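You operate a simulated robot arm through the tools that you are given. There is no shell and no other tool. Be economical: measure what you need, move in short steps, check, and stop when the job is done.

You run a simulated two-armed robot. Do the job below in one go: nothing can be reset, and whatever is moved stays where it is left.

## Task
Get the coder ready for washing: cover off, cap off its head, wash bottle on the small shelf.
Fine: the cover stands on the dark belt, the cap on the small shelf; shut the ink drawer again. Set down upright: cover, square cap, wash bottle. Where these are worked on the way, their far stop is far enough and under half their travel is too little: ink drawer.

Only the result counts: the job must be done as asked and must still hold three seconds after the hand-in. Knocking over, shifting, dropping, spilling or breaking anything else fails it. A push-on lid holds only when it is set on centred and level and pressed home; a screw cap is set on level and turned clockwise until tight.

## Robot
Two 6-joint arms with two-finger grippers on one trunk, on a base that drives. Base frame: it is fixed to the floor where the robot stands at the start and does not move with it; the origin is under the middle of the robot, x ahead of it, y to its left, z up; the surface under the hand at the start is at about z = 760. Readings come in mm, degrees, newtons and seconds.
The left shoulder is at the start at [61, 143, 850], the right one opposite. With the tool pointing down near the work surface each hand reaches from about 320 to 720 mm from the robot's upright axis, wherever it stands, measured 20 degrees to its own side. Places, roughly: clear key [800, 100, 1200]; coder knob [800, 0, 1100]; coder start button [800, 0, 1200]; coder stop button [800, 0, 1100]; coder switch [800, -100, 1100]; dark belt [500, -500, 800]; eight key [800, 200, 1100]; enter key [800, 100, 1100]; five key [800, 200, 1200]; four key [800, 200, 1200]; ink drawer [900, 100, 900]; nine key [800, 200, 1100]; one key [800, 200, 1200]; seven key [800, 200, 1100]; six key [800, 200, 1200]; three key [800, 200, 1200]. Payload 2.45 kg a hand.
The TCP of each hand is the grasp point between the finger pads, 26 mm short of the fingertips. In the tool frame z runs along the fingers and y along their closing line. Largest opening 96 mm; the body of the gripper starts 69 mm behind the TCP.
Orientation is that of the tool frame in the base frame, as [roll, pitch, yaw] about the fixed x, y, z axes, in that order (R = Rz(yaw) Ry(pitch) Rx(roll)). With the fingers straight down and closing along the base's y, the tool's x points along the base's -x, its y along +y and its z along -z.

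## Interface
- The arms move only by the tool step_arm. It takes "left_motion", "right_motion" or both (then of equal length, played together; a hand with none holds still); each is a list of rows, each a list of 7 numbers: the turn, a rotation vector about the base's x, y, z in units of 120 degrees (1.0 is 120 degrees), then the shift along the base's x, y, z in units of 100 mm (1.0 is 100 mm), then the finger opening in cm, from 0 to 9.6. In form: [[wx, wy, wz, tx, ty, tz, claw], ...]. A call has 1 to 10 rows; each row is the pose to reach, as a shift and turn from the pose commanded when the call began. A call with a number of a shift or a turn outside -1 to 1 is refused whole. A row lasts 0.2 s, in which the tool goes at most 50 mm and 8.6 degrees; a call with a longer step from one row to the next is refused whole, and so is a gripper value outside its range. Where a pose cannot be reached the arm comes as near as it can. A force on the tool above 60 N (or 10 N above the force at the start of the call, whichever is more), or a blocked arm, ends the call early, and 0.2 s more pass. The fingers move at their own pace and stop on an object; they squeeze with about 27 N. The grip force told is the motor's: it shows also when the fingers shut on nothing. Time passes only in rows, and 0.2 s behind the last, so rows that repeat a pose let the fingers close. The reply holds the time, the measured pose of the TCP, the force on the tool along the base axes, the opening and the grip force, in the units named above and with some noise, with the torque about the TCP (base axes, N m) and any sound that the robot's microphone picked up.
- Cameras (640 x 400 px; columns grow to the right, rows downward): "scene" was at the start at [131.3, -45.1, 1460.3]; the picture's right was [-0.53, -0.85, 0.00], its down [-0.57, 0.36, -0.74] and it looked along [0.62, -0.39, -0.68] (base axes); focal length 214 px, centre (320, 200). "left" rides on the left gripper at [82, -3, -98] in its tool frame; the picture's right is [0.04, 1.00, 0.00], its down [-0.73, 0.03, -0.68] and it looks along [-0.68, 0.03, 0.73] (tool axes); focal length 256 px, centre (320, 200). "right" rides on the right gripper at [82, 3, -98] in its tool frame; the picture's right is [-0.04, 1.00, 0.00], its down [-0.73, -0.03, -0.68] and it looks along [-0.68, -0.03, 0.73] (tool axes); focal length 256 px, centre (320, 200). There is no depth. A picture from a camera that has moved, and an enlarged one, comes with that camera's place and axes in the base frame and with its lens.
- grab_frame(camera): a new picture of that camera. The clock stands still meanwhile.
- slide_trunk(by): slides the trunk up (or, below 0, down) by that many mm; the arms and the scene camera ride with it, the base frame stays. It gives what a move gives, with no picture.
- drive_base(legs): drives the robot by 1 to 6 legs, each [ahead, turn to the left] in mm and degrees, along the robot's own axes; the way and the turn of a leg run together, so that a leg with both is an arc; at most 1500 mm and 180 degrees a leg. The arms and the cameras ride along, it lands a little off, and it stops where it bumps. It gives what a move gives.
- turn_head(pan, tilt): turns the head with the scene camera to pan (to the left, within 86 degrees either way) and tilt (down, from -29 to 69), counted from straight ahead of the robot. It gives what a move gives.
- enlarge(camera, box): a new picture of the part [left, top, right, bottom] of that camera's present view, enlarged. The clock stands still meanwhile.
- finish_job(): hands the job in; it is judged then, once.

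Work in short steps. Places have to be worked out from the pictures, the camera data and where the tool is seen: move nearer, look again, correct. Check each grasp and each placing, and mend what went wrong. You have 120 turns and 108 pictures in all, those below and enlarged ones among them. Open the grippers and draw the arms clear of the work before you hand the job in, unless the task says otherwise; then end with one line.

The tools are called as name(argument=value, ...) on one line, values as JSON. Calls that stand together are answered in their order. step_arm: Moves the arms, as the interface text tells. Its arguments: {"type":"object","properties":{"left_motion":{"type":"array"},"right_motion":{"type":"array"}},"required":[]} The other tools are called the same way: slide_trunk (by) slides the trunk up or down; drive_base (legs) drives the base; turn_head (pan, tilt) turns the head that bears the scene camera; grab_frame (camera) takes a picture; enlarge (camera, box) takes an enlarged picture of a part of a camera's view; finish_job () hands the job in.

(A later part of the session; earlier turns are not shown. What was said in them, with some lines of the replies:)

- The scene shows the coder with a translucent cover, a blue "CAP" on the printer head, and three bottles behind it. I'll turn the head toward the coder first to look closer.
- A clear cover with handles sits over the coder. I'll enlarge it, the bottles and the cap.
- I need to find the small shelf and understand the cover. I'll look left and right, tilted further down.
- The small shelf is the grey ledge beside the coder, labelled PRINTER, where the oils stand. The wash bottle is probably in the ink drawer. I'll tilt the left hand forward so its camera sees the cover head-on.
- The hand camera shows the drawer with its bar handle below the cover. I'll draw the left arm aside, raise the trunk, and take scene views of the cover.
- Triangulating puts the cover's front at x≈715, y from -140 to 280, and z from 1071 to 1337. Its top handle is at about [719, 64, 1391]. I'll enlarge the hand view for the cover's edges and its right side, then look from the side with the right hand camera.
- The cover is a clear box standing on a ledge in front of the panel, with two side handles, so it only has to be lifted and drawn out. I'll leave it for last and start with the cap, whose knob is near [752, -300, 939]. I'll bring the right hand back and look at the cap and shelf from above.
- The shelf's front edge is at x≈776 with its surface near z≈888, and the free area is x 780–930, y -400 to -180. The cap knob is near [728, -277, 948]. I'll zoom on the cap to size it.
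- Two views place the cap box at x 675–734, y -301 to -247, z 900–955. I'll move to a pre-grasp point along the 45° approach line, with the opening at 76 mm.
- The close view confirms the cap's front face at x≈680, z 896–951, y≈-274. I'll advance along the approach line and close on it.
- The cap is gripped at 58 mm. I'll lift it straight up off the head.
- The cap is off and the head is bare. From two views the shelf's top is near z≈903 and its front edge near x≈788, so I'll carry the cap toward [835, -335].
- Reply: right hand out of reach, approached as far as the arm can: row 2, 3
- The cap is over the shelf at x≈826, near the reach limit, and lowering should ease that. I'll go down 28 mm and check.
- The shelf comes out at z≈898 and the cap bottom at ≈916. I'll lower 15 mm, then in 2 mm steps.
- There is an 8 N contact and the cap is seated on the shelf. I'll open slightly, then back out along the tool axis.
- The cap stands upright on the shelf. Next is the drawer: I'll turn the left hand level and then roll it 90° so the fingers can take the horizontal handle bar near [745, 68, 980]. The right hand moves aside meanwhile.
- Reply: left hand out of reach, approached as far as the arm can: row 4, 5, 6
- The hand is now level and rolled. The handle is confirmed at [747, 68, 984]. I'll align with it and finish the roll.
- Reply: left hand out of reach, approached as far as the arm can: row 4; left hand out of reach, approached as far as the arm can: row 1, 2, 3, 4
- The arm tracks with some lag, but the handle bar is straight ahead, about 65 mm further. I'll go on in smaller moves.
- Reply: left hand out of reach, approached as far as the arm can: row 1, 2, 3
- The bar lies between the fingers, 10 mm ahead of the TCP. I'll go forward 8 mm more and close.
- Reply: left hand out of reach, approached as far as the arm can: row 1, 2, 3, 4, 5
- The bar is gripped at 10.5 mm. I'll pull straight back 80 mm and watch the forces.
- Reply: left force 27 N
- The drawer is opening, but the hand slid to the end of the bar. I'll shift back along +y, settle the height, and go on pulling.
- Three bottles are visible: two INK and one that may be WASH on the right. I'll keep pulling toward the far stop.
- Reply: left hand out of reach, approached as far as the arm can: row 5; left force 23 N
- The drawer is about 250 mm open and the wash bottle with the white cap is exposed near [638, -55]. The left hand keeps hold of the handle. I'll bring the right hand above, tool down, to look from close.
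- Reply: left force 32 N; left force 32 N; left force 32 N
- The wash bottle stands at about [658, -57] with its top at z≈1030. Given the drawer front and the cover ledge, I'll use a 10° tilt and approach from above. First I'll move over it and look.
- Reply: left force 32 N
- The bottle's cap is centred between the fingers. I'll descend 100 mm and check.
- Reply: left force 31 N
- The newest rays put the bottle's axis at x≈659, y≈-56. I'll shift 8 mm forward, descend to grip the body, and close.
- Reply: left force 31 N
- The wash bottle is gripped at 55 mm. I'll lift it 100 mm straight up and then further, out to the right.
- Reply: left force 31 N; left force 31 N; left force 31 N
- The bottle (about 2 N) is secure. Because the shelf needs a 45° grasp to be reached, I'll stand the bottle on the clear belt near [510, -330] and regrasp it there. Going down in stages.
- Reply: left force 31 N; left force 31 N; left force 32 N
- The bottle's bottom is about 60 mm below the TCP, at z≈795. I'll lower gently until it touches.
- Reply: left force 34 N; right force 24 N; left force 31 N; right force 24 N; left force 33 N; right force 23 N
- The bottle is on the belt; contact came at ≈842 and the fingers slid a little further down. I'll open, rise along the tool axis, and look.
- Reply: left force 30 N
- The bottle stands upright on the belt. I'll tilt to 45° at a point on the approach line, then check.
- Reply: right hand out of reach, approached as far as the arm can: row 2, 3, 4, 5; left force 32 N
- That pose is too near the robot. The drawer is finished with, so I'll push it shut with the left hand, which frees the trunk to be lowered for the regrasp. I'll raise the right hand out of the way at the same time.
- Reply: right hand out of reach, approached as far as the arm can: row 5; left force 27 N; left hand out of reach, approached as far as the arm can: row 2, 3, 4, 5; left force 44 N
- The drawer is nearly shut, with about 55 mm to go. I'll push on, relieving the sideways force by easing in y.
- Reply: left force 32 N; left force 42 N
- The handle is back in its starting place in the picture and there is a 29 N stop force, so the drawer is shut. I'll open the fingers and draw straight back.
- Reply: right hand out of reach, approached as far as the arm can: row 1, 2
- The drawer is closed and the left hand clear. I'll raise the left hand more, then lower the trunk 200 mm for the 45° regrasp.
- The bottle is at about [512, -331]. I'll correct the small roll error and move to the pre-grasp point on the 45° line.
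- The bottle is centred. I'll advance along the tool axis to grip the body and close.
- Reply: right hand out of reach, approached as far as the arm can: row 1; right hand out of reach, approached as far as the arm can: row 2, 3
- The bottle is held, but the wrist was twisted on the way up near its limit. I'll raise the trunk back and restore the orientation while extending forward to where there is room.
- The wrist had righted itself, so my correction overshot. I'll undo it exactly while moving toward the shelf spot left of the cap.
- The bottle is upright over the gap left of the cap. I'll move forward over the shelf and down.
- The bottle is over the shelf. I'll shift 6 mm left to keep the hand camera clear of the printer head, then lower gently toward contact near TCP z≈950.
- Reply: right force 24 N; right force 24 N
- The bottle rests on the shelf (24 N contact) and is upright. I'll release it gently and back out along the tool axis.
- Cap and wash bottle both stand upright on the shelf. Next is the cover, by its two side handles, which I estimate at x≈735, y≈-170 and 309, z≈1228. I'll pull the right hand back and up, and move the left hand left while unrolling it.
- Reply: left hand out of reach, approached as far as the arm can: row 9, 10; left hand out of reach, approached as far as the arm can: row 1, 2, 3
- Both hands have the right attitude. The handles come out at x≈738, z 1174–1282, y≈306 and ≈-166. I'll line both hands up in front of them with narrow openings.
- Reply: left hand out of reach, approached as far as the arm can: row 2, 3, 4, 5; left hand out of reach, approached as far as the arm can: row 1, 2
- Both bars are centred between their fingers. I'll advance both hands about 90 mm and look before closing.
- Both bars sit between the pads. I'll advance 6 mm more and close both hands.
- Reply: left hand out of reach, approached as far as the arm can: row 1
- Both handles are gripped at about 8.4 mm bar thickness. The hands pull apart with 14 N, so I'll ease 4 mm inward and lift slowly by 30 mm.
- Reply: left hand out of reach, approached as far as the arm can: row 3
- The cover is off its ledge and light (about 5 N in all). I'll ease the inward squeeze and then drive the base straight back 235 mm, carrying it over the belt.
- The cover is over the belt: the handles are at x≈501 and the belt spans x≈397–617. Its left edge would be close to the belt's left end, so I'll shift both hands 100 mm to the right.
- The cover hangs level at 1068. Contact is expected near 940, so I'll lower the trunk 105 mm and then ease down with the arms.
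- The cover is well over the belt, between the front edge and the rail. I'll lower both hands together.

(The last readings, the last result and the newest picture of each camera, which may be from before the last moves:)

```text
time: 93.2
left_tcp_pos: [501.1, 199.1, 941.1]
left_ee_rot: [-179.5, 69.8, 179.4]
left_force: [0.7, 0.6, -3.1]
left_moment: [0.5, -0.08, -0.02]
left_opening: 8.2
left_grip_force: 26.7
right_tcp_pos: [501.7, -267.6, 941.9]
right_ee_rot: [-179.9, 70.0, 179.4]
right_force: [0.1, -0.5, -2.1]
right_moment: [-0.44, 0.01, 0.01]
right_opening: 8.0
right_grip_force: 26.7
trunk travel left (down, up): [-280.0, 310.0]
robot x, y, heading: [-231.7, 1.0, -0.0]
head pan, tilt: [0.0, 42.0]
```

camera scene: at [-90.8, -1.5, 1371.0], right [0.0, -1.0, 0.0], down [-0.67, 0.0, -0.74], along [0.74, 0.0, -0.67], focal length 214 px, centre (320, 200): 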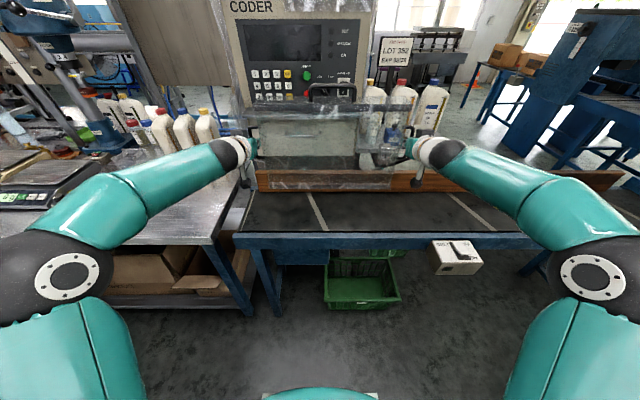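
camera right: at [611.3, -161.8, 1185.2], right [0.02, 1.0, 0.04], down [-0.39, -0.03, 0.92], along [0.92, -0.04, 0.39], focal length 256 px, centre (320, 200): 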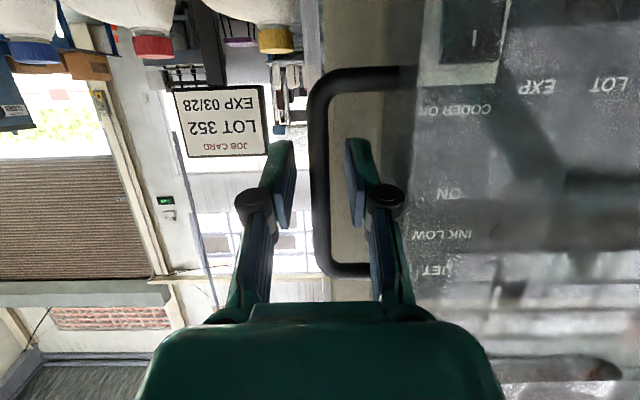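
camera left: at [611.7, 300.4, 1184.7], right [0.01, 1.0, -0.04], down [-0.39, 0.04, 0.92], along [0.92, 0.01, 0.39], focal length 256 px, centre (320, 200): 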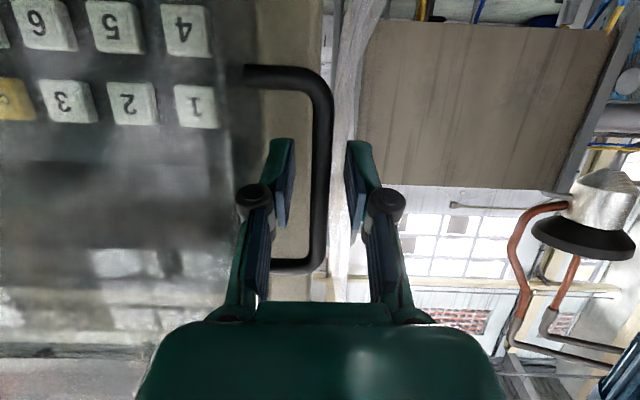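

There is no contact yet, so I'll continue down in 2 mm steps.

step_arm(left_motion=[[0, 0, 0, 0, 0, -0.02, 0.3], [0, 0, 0, 0, 0, -0.04, 0.3], [0, 0, 0, 0, 0, -0.06, 0.3]], right_motion=[[0, 0, 0, 0, 0, -0.02, 0.3], [0, 0, 0, 0, 0, -0.04, 0.3], [0, 0, 0, 0, 0, -0.06, 0.3]])

enlarge(camera="scene", box=[200, 80, 480, 255])

```text
time: 94.0
left_tcp_pos: [500.5, 199.8, 935.7]
left_ee_rot: [-179.3, 69.9, 179.5]
left_force: [-0.3, 0.5, -2.0]
left_moment: [0.54, 0.04, -0.02]
left_opening: 8.7
left_grip_force: 27.3
right_tcp_pos: [501.2, -266.8, 936.8]
right_ee_rot: [-180.0, 70.0, 179.4]
right_force: [0.9, -0.7, -2.1]
right_moment: [-0.41, -0.13, 0.0]
right_opening: 8.3
right_grip_force: 26.9
trunk travel left (down, up): [-280.0, 310.0]
robot x, y, heading: [-235.3, 1.9, -0.3]
head pan, tilt: [0.0, 42.0]
```

```text
2.29 times, centred on (340, 168) of scene
camera zoom: at [-90.7, -1.5, 1265.9], right [0.0, -1.0, 0.0], down [-0.67, 0.0, -0.74], along [0.74, 0.0, -0.67], focal length 490 px, centre (274, 274)
```

zoom: 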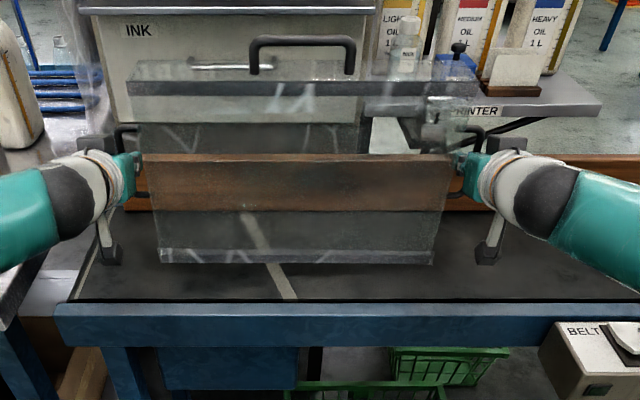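

No contact yet; the bottom is close to the belt surface. I'll go on down.

step_arm(left_motion=[[0, 0, 0, 0, 0, -0.03, 0.3], [0, 0, 0, 0, 0, -0.06, 0.3]], right_motion=[[0, 0, 0, 0, 0, -0.03, 0.3], [0, 0, 0, 0, 0, -0.06, 0.3]])

step_arm(left_motion=[[0, 0, 0, 0, 0, -0.03, 0.3], [0, 0, 0, 0, 0, -0.05, 0.3]], right_motion=[[0, 0, 0, 0, 0, -0.03, 0.3], [0, 0, 0, 0, 0, -0.05, 0.3]])

```text
time: 94.6
left_tcp_pos: [502.0, 199.3, 930.4]
left_ee_rot: [-179.5, 69.9, 179.4]
left_force: [-0.3, 0.2, -1.8]
left_moment: [0.52, 0.0, 0.0]
left_opening: 8.4
left_grip_force: 27.2
right_tcp_pos: [501.9, -266.7, 929.1]
right_ee_rot: [-179.9, 70.0, 179.5]
right_force: [-0.1, -0.3, -2.7]
right_moment: [-0.45, -0.1, 0.02]
right_opening: 8.2
right_grip_force: 27.0
trunk travel left (down, up): [-280.0, 310.0]
robot x, y, heading: [-239.1, 0.2, -0.3]
head pan, tilt: [0.0, 42.0]
```

```text
time: 95.2
left_tcp_pos: [502.0, 198.9, 927.2]
left_ee_rot: [-179.5, 69.9, 179.4]
left_force: [0.1, 0.9, -2.8]
left_moment: [0.54, -0.07, -0.02]
left_opening: 8.6
left_grip_force: 26.5
right_tcp_pos: [502.6, -266.8, 924.4]
right_ee_rot: [-179.8, 70.1, 179.6]
right_force: [-0.1, -0.4, -2.6]
right_moment: [-0.42, 0.01, 0.03]
right_opening: 8.1
right_grip_force: 26.8
trunk travel left (down, up): [-280.0, 310.0]
robot x, y, heading: [-234.2, 0.9, -0.2]
head pan, tilt: [0.0, 42.0]
```

Still hanging; continuing in the same small steps.

step_arm(left_motion=[[0, 0, 0, 0, 0, -0.03, 0.3], [0, 0, 0, 0, 0, -0.06, 0.3]], right_motion=[[0, 0, 0, 0, 0, -0.03, 0.3], [0, 0, 0, 0, 0, -0.06, 0.3]])

step_arm(left_motion=[[0, 0, 0, 0, 0, -0.03, 0.3], [0, 0, 0, 0, 0, -0.05, 0.3]], right_motion=[[0, 0, 0, 0, 0, -0.03, 0.3], [0, 0, 0, 0, 0, -0.05, 0.3]])

enlarge(camera="scene", box=[200, 80, 480, 255])

```text
time: 95.8
left_tcp_pos: [501.1, 199.4, 919.1]
left_ee_rot: [-179.3, 69.9, 179.5]
left_force: [0.4, 0.6, -2.7]
left_moment: [0.53, 0.05, 0.03]
left_opening: 8.5
left_grip_force: 27.0
right_tcp_pos: [501.6, -267.3, 918.1]
right_ee_rot: [-179.9, 70.0, 179.4]
right_force: [0.4, -0.3, -0.7]
right_moment: [-0.42, -0.09, -0.03]
right_opening: 8.2
right_grip_force: 26.6
trunk travel left (down, up): [-280.0, 310.0]
robot x, y, heading: [-235.8, -2.2, -0.1]
head pan, tilt: [0.0, 42.0]
```

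```text
time: 96.4
left_tcp_pos: [500.2, 199.6, 913.4]
left_ee_rot: [-179.4, 69.9, 179.5]
left_force: [0.1, -0.3, -2.0]
left_moment: [0.53, -0.12, 0.0]
left_opening: 8.6
left_grip_force: 26.8
right_tcp_pos: [501.9, -266.9, 912.0]
right_ee_rot: [-179.9, 70.0, 179.3]
right_force: [-1.2, 0.7, -2.1]
right_moment: [-0.45, 0.08, -0.03]
right_opening: 8.2
right_grip_force: 27.3
trunk travel left (down, up): [-280.0, 310.0]
robot x, y, heading: [-234.5, 0.2, -0.1]
head pan, tilt: [0.0, 42.0]
```

```text
2.29 times, centred on (340, 168) of scene
camera zoom: at [-90.7, -1.5, 1265.9], right [0.0, -1.0, 0.0], down [-0.67, 0.0, -0.74], along [0.74, 0.0, -0.67], focal length 490 px, centre (274, 274)
```

zoom: 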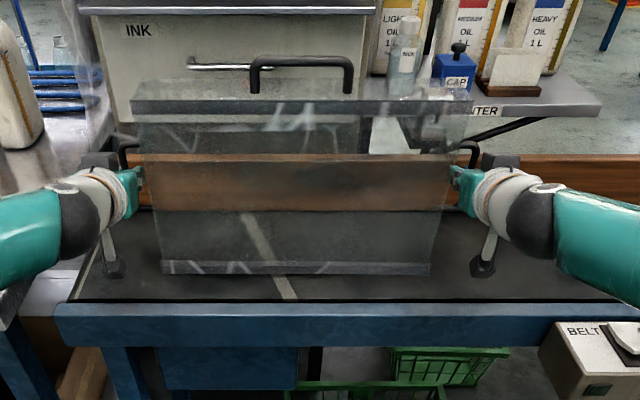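

Still hanging, as the weight is unchanged. The belt is at about z≈760, so I'll keep lowering in small steps.

step_arm(left_motion=[[0, 0, 0, 0, 0, -0.03, 0.3], [0, 0, 0, 0, 0, -0.06, 0.3]], right_motion=[[0, 0, 0, 0, 0, -0.03, 0.3], [0, 0, 0, 0, 0, -0.06, 0.3]])

step_arm(left_motion=[[0, 0, 0, 0, 0, -0.03, 0.3], [0, 0, 0, 0, 0, -0.05, 0.3]], right_motion=[[0, 0, 0, 0, 0, -0.03, 0.3], [0, 0, 0, 0, 0, -0.05, 0.3]])

grab_frame(camera="left")

```text
time: 97.0
left_tcp_pos: [500.6, 200.0, 909.5]
left_ee_rot: [-179.3, 69.8, 179.4]
left_force: [0.9, -0.9, -1.4]
left_moment: [0.52, -0.05, 0.02]
left_opening: 8.4
left_grip_force: 27.4
right_tcp_pos: [502.1, -266.6, 907.6]
right_ee_rot: [-179.8, 70.0, 179.4]
right_force: [0.0, 0.0, -2.0]
right_moment: [-0.46, -0.1, 0.0]
right_opening: 8.0
right_grip_force: 27.0
trunk travel left (down, up): [-280.0, 310.0]
robot x, y, heading: [-235.2, -2.4, -0.2]
head pan, tilt: [0.0, 42.0]
```

```text
time: 97.6
left_tcp_pos: [499.3, 199.6, 908.6]
left_ee_rot: [-179.6, 70.4, 179.3]
left_force: [4.5, -4.8, 13.0]
left_moment: [0.48, -0.32, 0.0]
left_opening: 8.4
left_grip_force: 27.0
right_tcp_pos: [501.4, -266.5, 906.4]
right_ee_rot: [-179.8, 70.5, 179.4]
right_force: [6.0, 2.9, 11.7]
right_moment: [-0.41, -0.3, 0.02]
right_opening: 8.2
right_grip_force: 27.4
trunk travel left (down, up): [-280.0, 310.0]
robot x, y, heading: [-235.9, -2.5, -0.2]
head pan, tilt: [0.0, 42.0]
```

```text
25 pictures are left
camera left: at [380.6, 198.9, 864.3], right [0.01, 1.0, -0.04], down [-0.39, 0.04, 0.92], along [0.92, 0.01, 0.39], focal length 256 px, centre (320, 200)
```

left: 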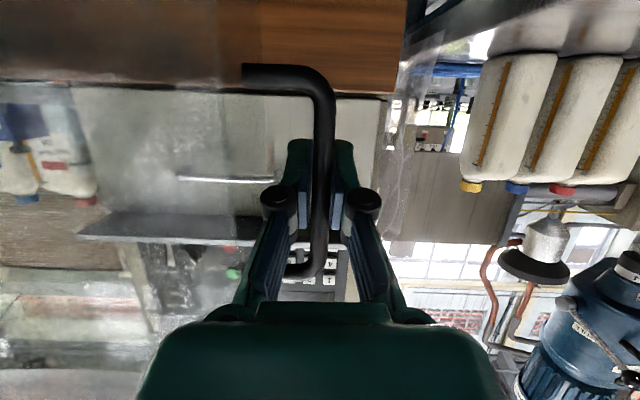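

Both hands felt the belt at about 12 N each, so the cover is standing. I'll ease up 2 mm, open both hands evenly, and withdraw straight back.

step_arm(left_motion=[[0, 0, 0, 0, 0, 0.02, 0.3], [0, 0, 0, 0, 0, 0.02, 1.8], [0, 0, 0, 0, 0, 0.02, 2.8], [0, 0, 0, 0, 0, 0.02, 2.8]], right_motion=[[0, 0, 0, 0, 0, 0.02, 0.3], [0, 0, 0, 0, 0, 0.02, 1.8], [0, 0, 0, 0, 0, 0.02, 2.8], [0, 0, 0, 0, 0, 0.02, 2.8]])

grab_frame(camera="left")

grab_frame(camera="right")

```text
time: 98.6
left_tcp_pos: [499.2, 199.2, 905.9]
left_ee_rot: [-179.4, 70.0, 179.5]
left_force: [-0.5, 0.4, 0.3]
left_moment: [0.02, 0.0, 0.01]
left_opening: 28.1
left_grip_force: 0.0
right_tcp_pos: [501.1, -267.7, 903.9]
right_ee_rot: [-179.8, 70.1, 179.5]
right_force: [0.5, 0.1, 0.1]
right_moment: [0.0, 0.01, 0.05]
right_opening: 27.5
right_grip_force: 0.1
trunk travel left (down, up): [-280.0, 310.0]
robot x, y, heading: [-233.7, -1.1, -0.1]
head pan, tilt: [0.0, 42.0]
```

```text
24 pictures are left
camera left: at [381.0, 199.0, 862.1], right [0.01, 1.0, -0.04], down [-0.39, 0.04, 0.92], along [0.92, 0.01, 0.39], focal length 256 px, centre (320, 200)
```

left: 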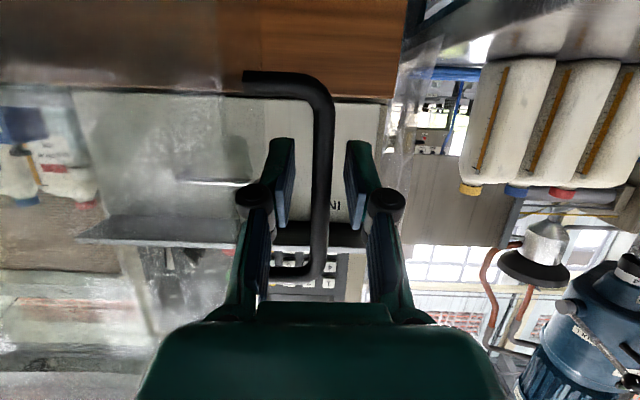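

```text
23 pictures are left
camera right: at [379.8, -261.2, 862.1], right [0.03, 1.0, 0.04], down [-0.39, -0.02, 0.92], along [0.92, -0.04, 0.39], focal length 256 px, centre (320, 200)
```

right: 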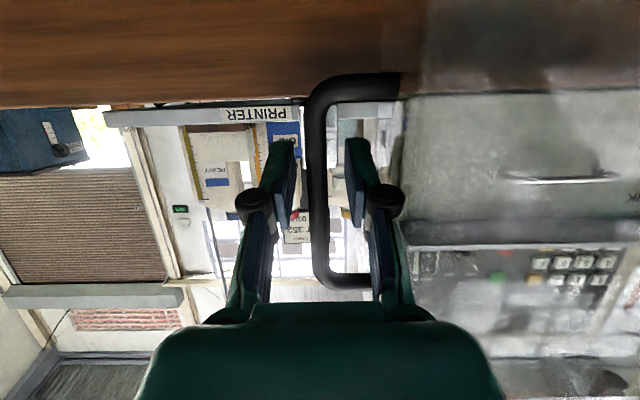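

Both hands are free of the bars. I'll back the whole robot straight away by 200 mm and look.

drive_base(legs=[[-200, 0]])

grab_frame(camera="scene")

enlarge(camera="scene", box=[200, 60, 480, 235])

```text
time: 100.2
left_tcp_pos: [298.6, 199.8, 906.1]
left_ee_rot: [-179.5, 70.0, 179.5]
left_force: [-0.8, 0.8, 0.5]
left_moment: [0.02, 0.03, 0.0]
left_opening: 28.0
left_grip_force: 0.0
right_tcp_pos: [300.4, -267.6, 906.1]
right_ee_rot: [-179.9, 70.1, 179.3]
right_force: [-0.1, 0.4, 0.5]
right_moment: [0.02, 0.03, -0.02]
right_opening: 28.1
right_grip_force: 0.1
trunk travel left (down, up): [-280.0, 310.0]
robot x, y, heading: [-432.9, 0.8, 0.1]
head pan, tilt: [0.0, 42.0]
```

```text
22 pictures are left
camera scene: at [-292.6, -1.1, 1266.1], right [0.0, -1.0, 0.0], down [-0.67, 0.0, -0.74], along [0.74, 0.0, -0.67], focal length 214 px, centre (320, 200)
```

scene: 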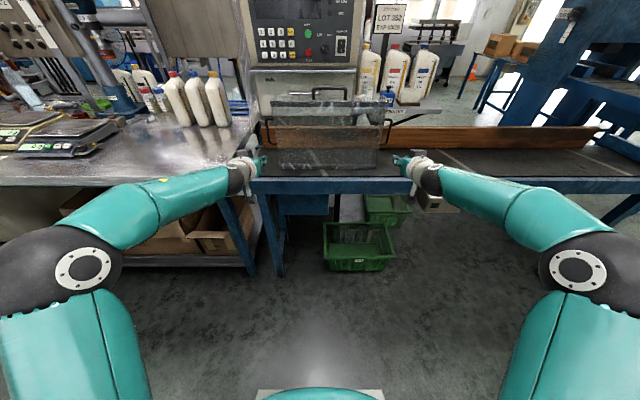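

```text
2.29 times, centred on (340, 148) of scene
camera zoom: at [-292.6, -1.1, 1266.1], right [0.0, -1.0, 0.0], down [-0.67, 0.0, -0.74], along [0.74, 0.0, -0.67], focal length 490 px, centre (274, 320)
```

zoom: 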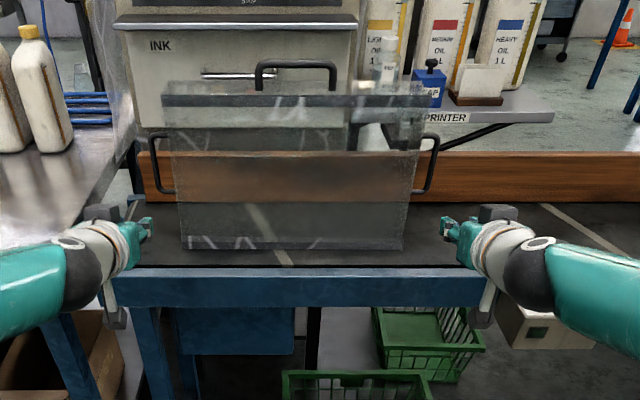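

The cover stands upright on the belt. I'll raise the trunk and take a last look at the drawer, cap and wash bottle.

slide_trunk(by=300)

enlarge(camera="scene", box=[230, 60, 470, 210])

enlarge(camera="scene", box=[260, 70, 420, 170])

```text
time: 103.2
left_tcp_pos: [300.4, 200.4, 1206.5]
left_ee_rot: [-179.3, 69.9, 179.5]
left_force: [0.9, -0.4, 0.2]
left_moment: [-0.02, -0.02, 0.02]
left_opening: 27.8
left_grip_force: 0.0
right_tcp_pos: [301.1, -267.0, 1204.3]
right_ee_rot: [-179.9, 70.1, 179.5]
right_force: [-0.3, 0.7, 0.1]
right_moment: [0.0, 0.03, -0.01]
right_opening: 28.1
right_grip_force: 0.0
trunk travel left (down, up): [-580.0, 10.0]
robot x, y, heading: [-436.9, -3.2, -0.3]
head pan, tilt: [0.0, 42.0]
```

```text
2.67 times, centred on (350, 135) of scene
camera zoom: at [-291.5, -1.1, 1565.9], right [0.0, -1.0, 0.0], down [-0.67, 0.0, -0.74], along [0.74, 0.0, -0.67], focal length 572 px, centre (240, 373)
```

zoom: 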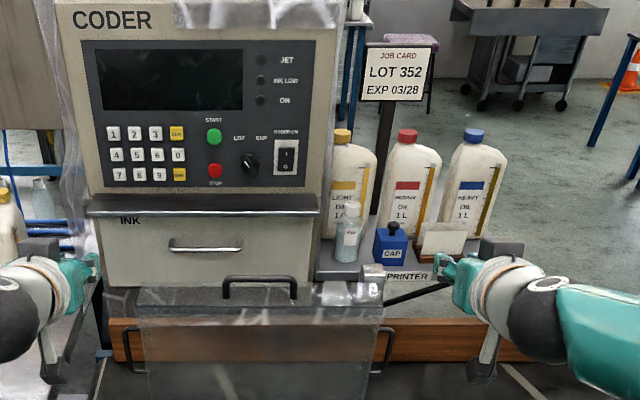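

```text
4.00 times, centred on (340, 120) of scene
camera zoom: at [-291.5, -1.1, 1565.9], right [0.0, -1.0, 0.0], down [-0.67, 0.0, -0.74], along [0.74, 0.0, -0.67], focal length 858 px, centre (240, 520)
```

zoom: 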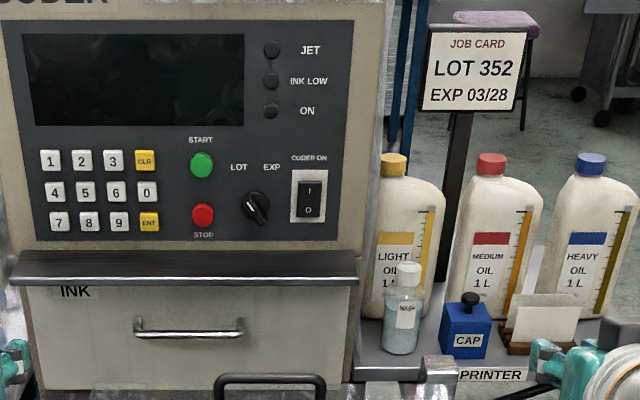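

The drawer is shut, with its handle back at the starting place. Cap and wash bottle stand upright on the shelf, and the cover stands on the belt. I'll open the grippers fully while clear, then hand in.

step_arm(left_motion=[[0, 0, 0, 0, 0, 0, 9.6], [0, 0, 0, 0, 0, 0, 9.6], [0, 0, 0, 0, 0, 0, 9.6]], right_motion=[[0, 0, 0, 0, 0, 0, 9.6], [0, 0, 0, 0, 0, 0, 9.6], [0, 0, 0, 0, 0, 0, 9.6]])

finish_job()

```text
time: 104.0
left_tcp_pos: [300.9, 199.7, 1206.6]
left_ee_rot: [-179.4, 69.9, 179.4]
left_force: [-0.9, -1.1, -0.2]
left_moment: [0.01, -0.04, 0.03]
left_opening: 96.2
left_grip_force: 0.0
right_tcp_pos: [301.3, -266.3, 1203.9]
right_ee_rot: [-179.9, 70.2, 179.4]
right_force: [0.5, -0.6, -0.3]
right_moment: [0.01, -0.03, 0.02]
right_opening: 95.8
right_grip_force: 0.3
trunk travel left (down, up): [-580.0, 10.0]
robot x, y, heading: [-433.6, -3.2, 0.2]
head pan, tilt: [0.0, 42.0]
```

```text
The job is handed in.
```

The coder is ready for washing and the job is handed in: the cover stands upright on the dark belt, the cap and wash bottle stand upright on the small shelf, and the ink drawer is shut.
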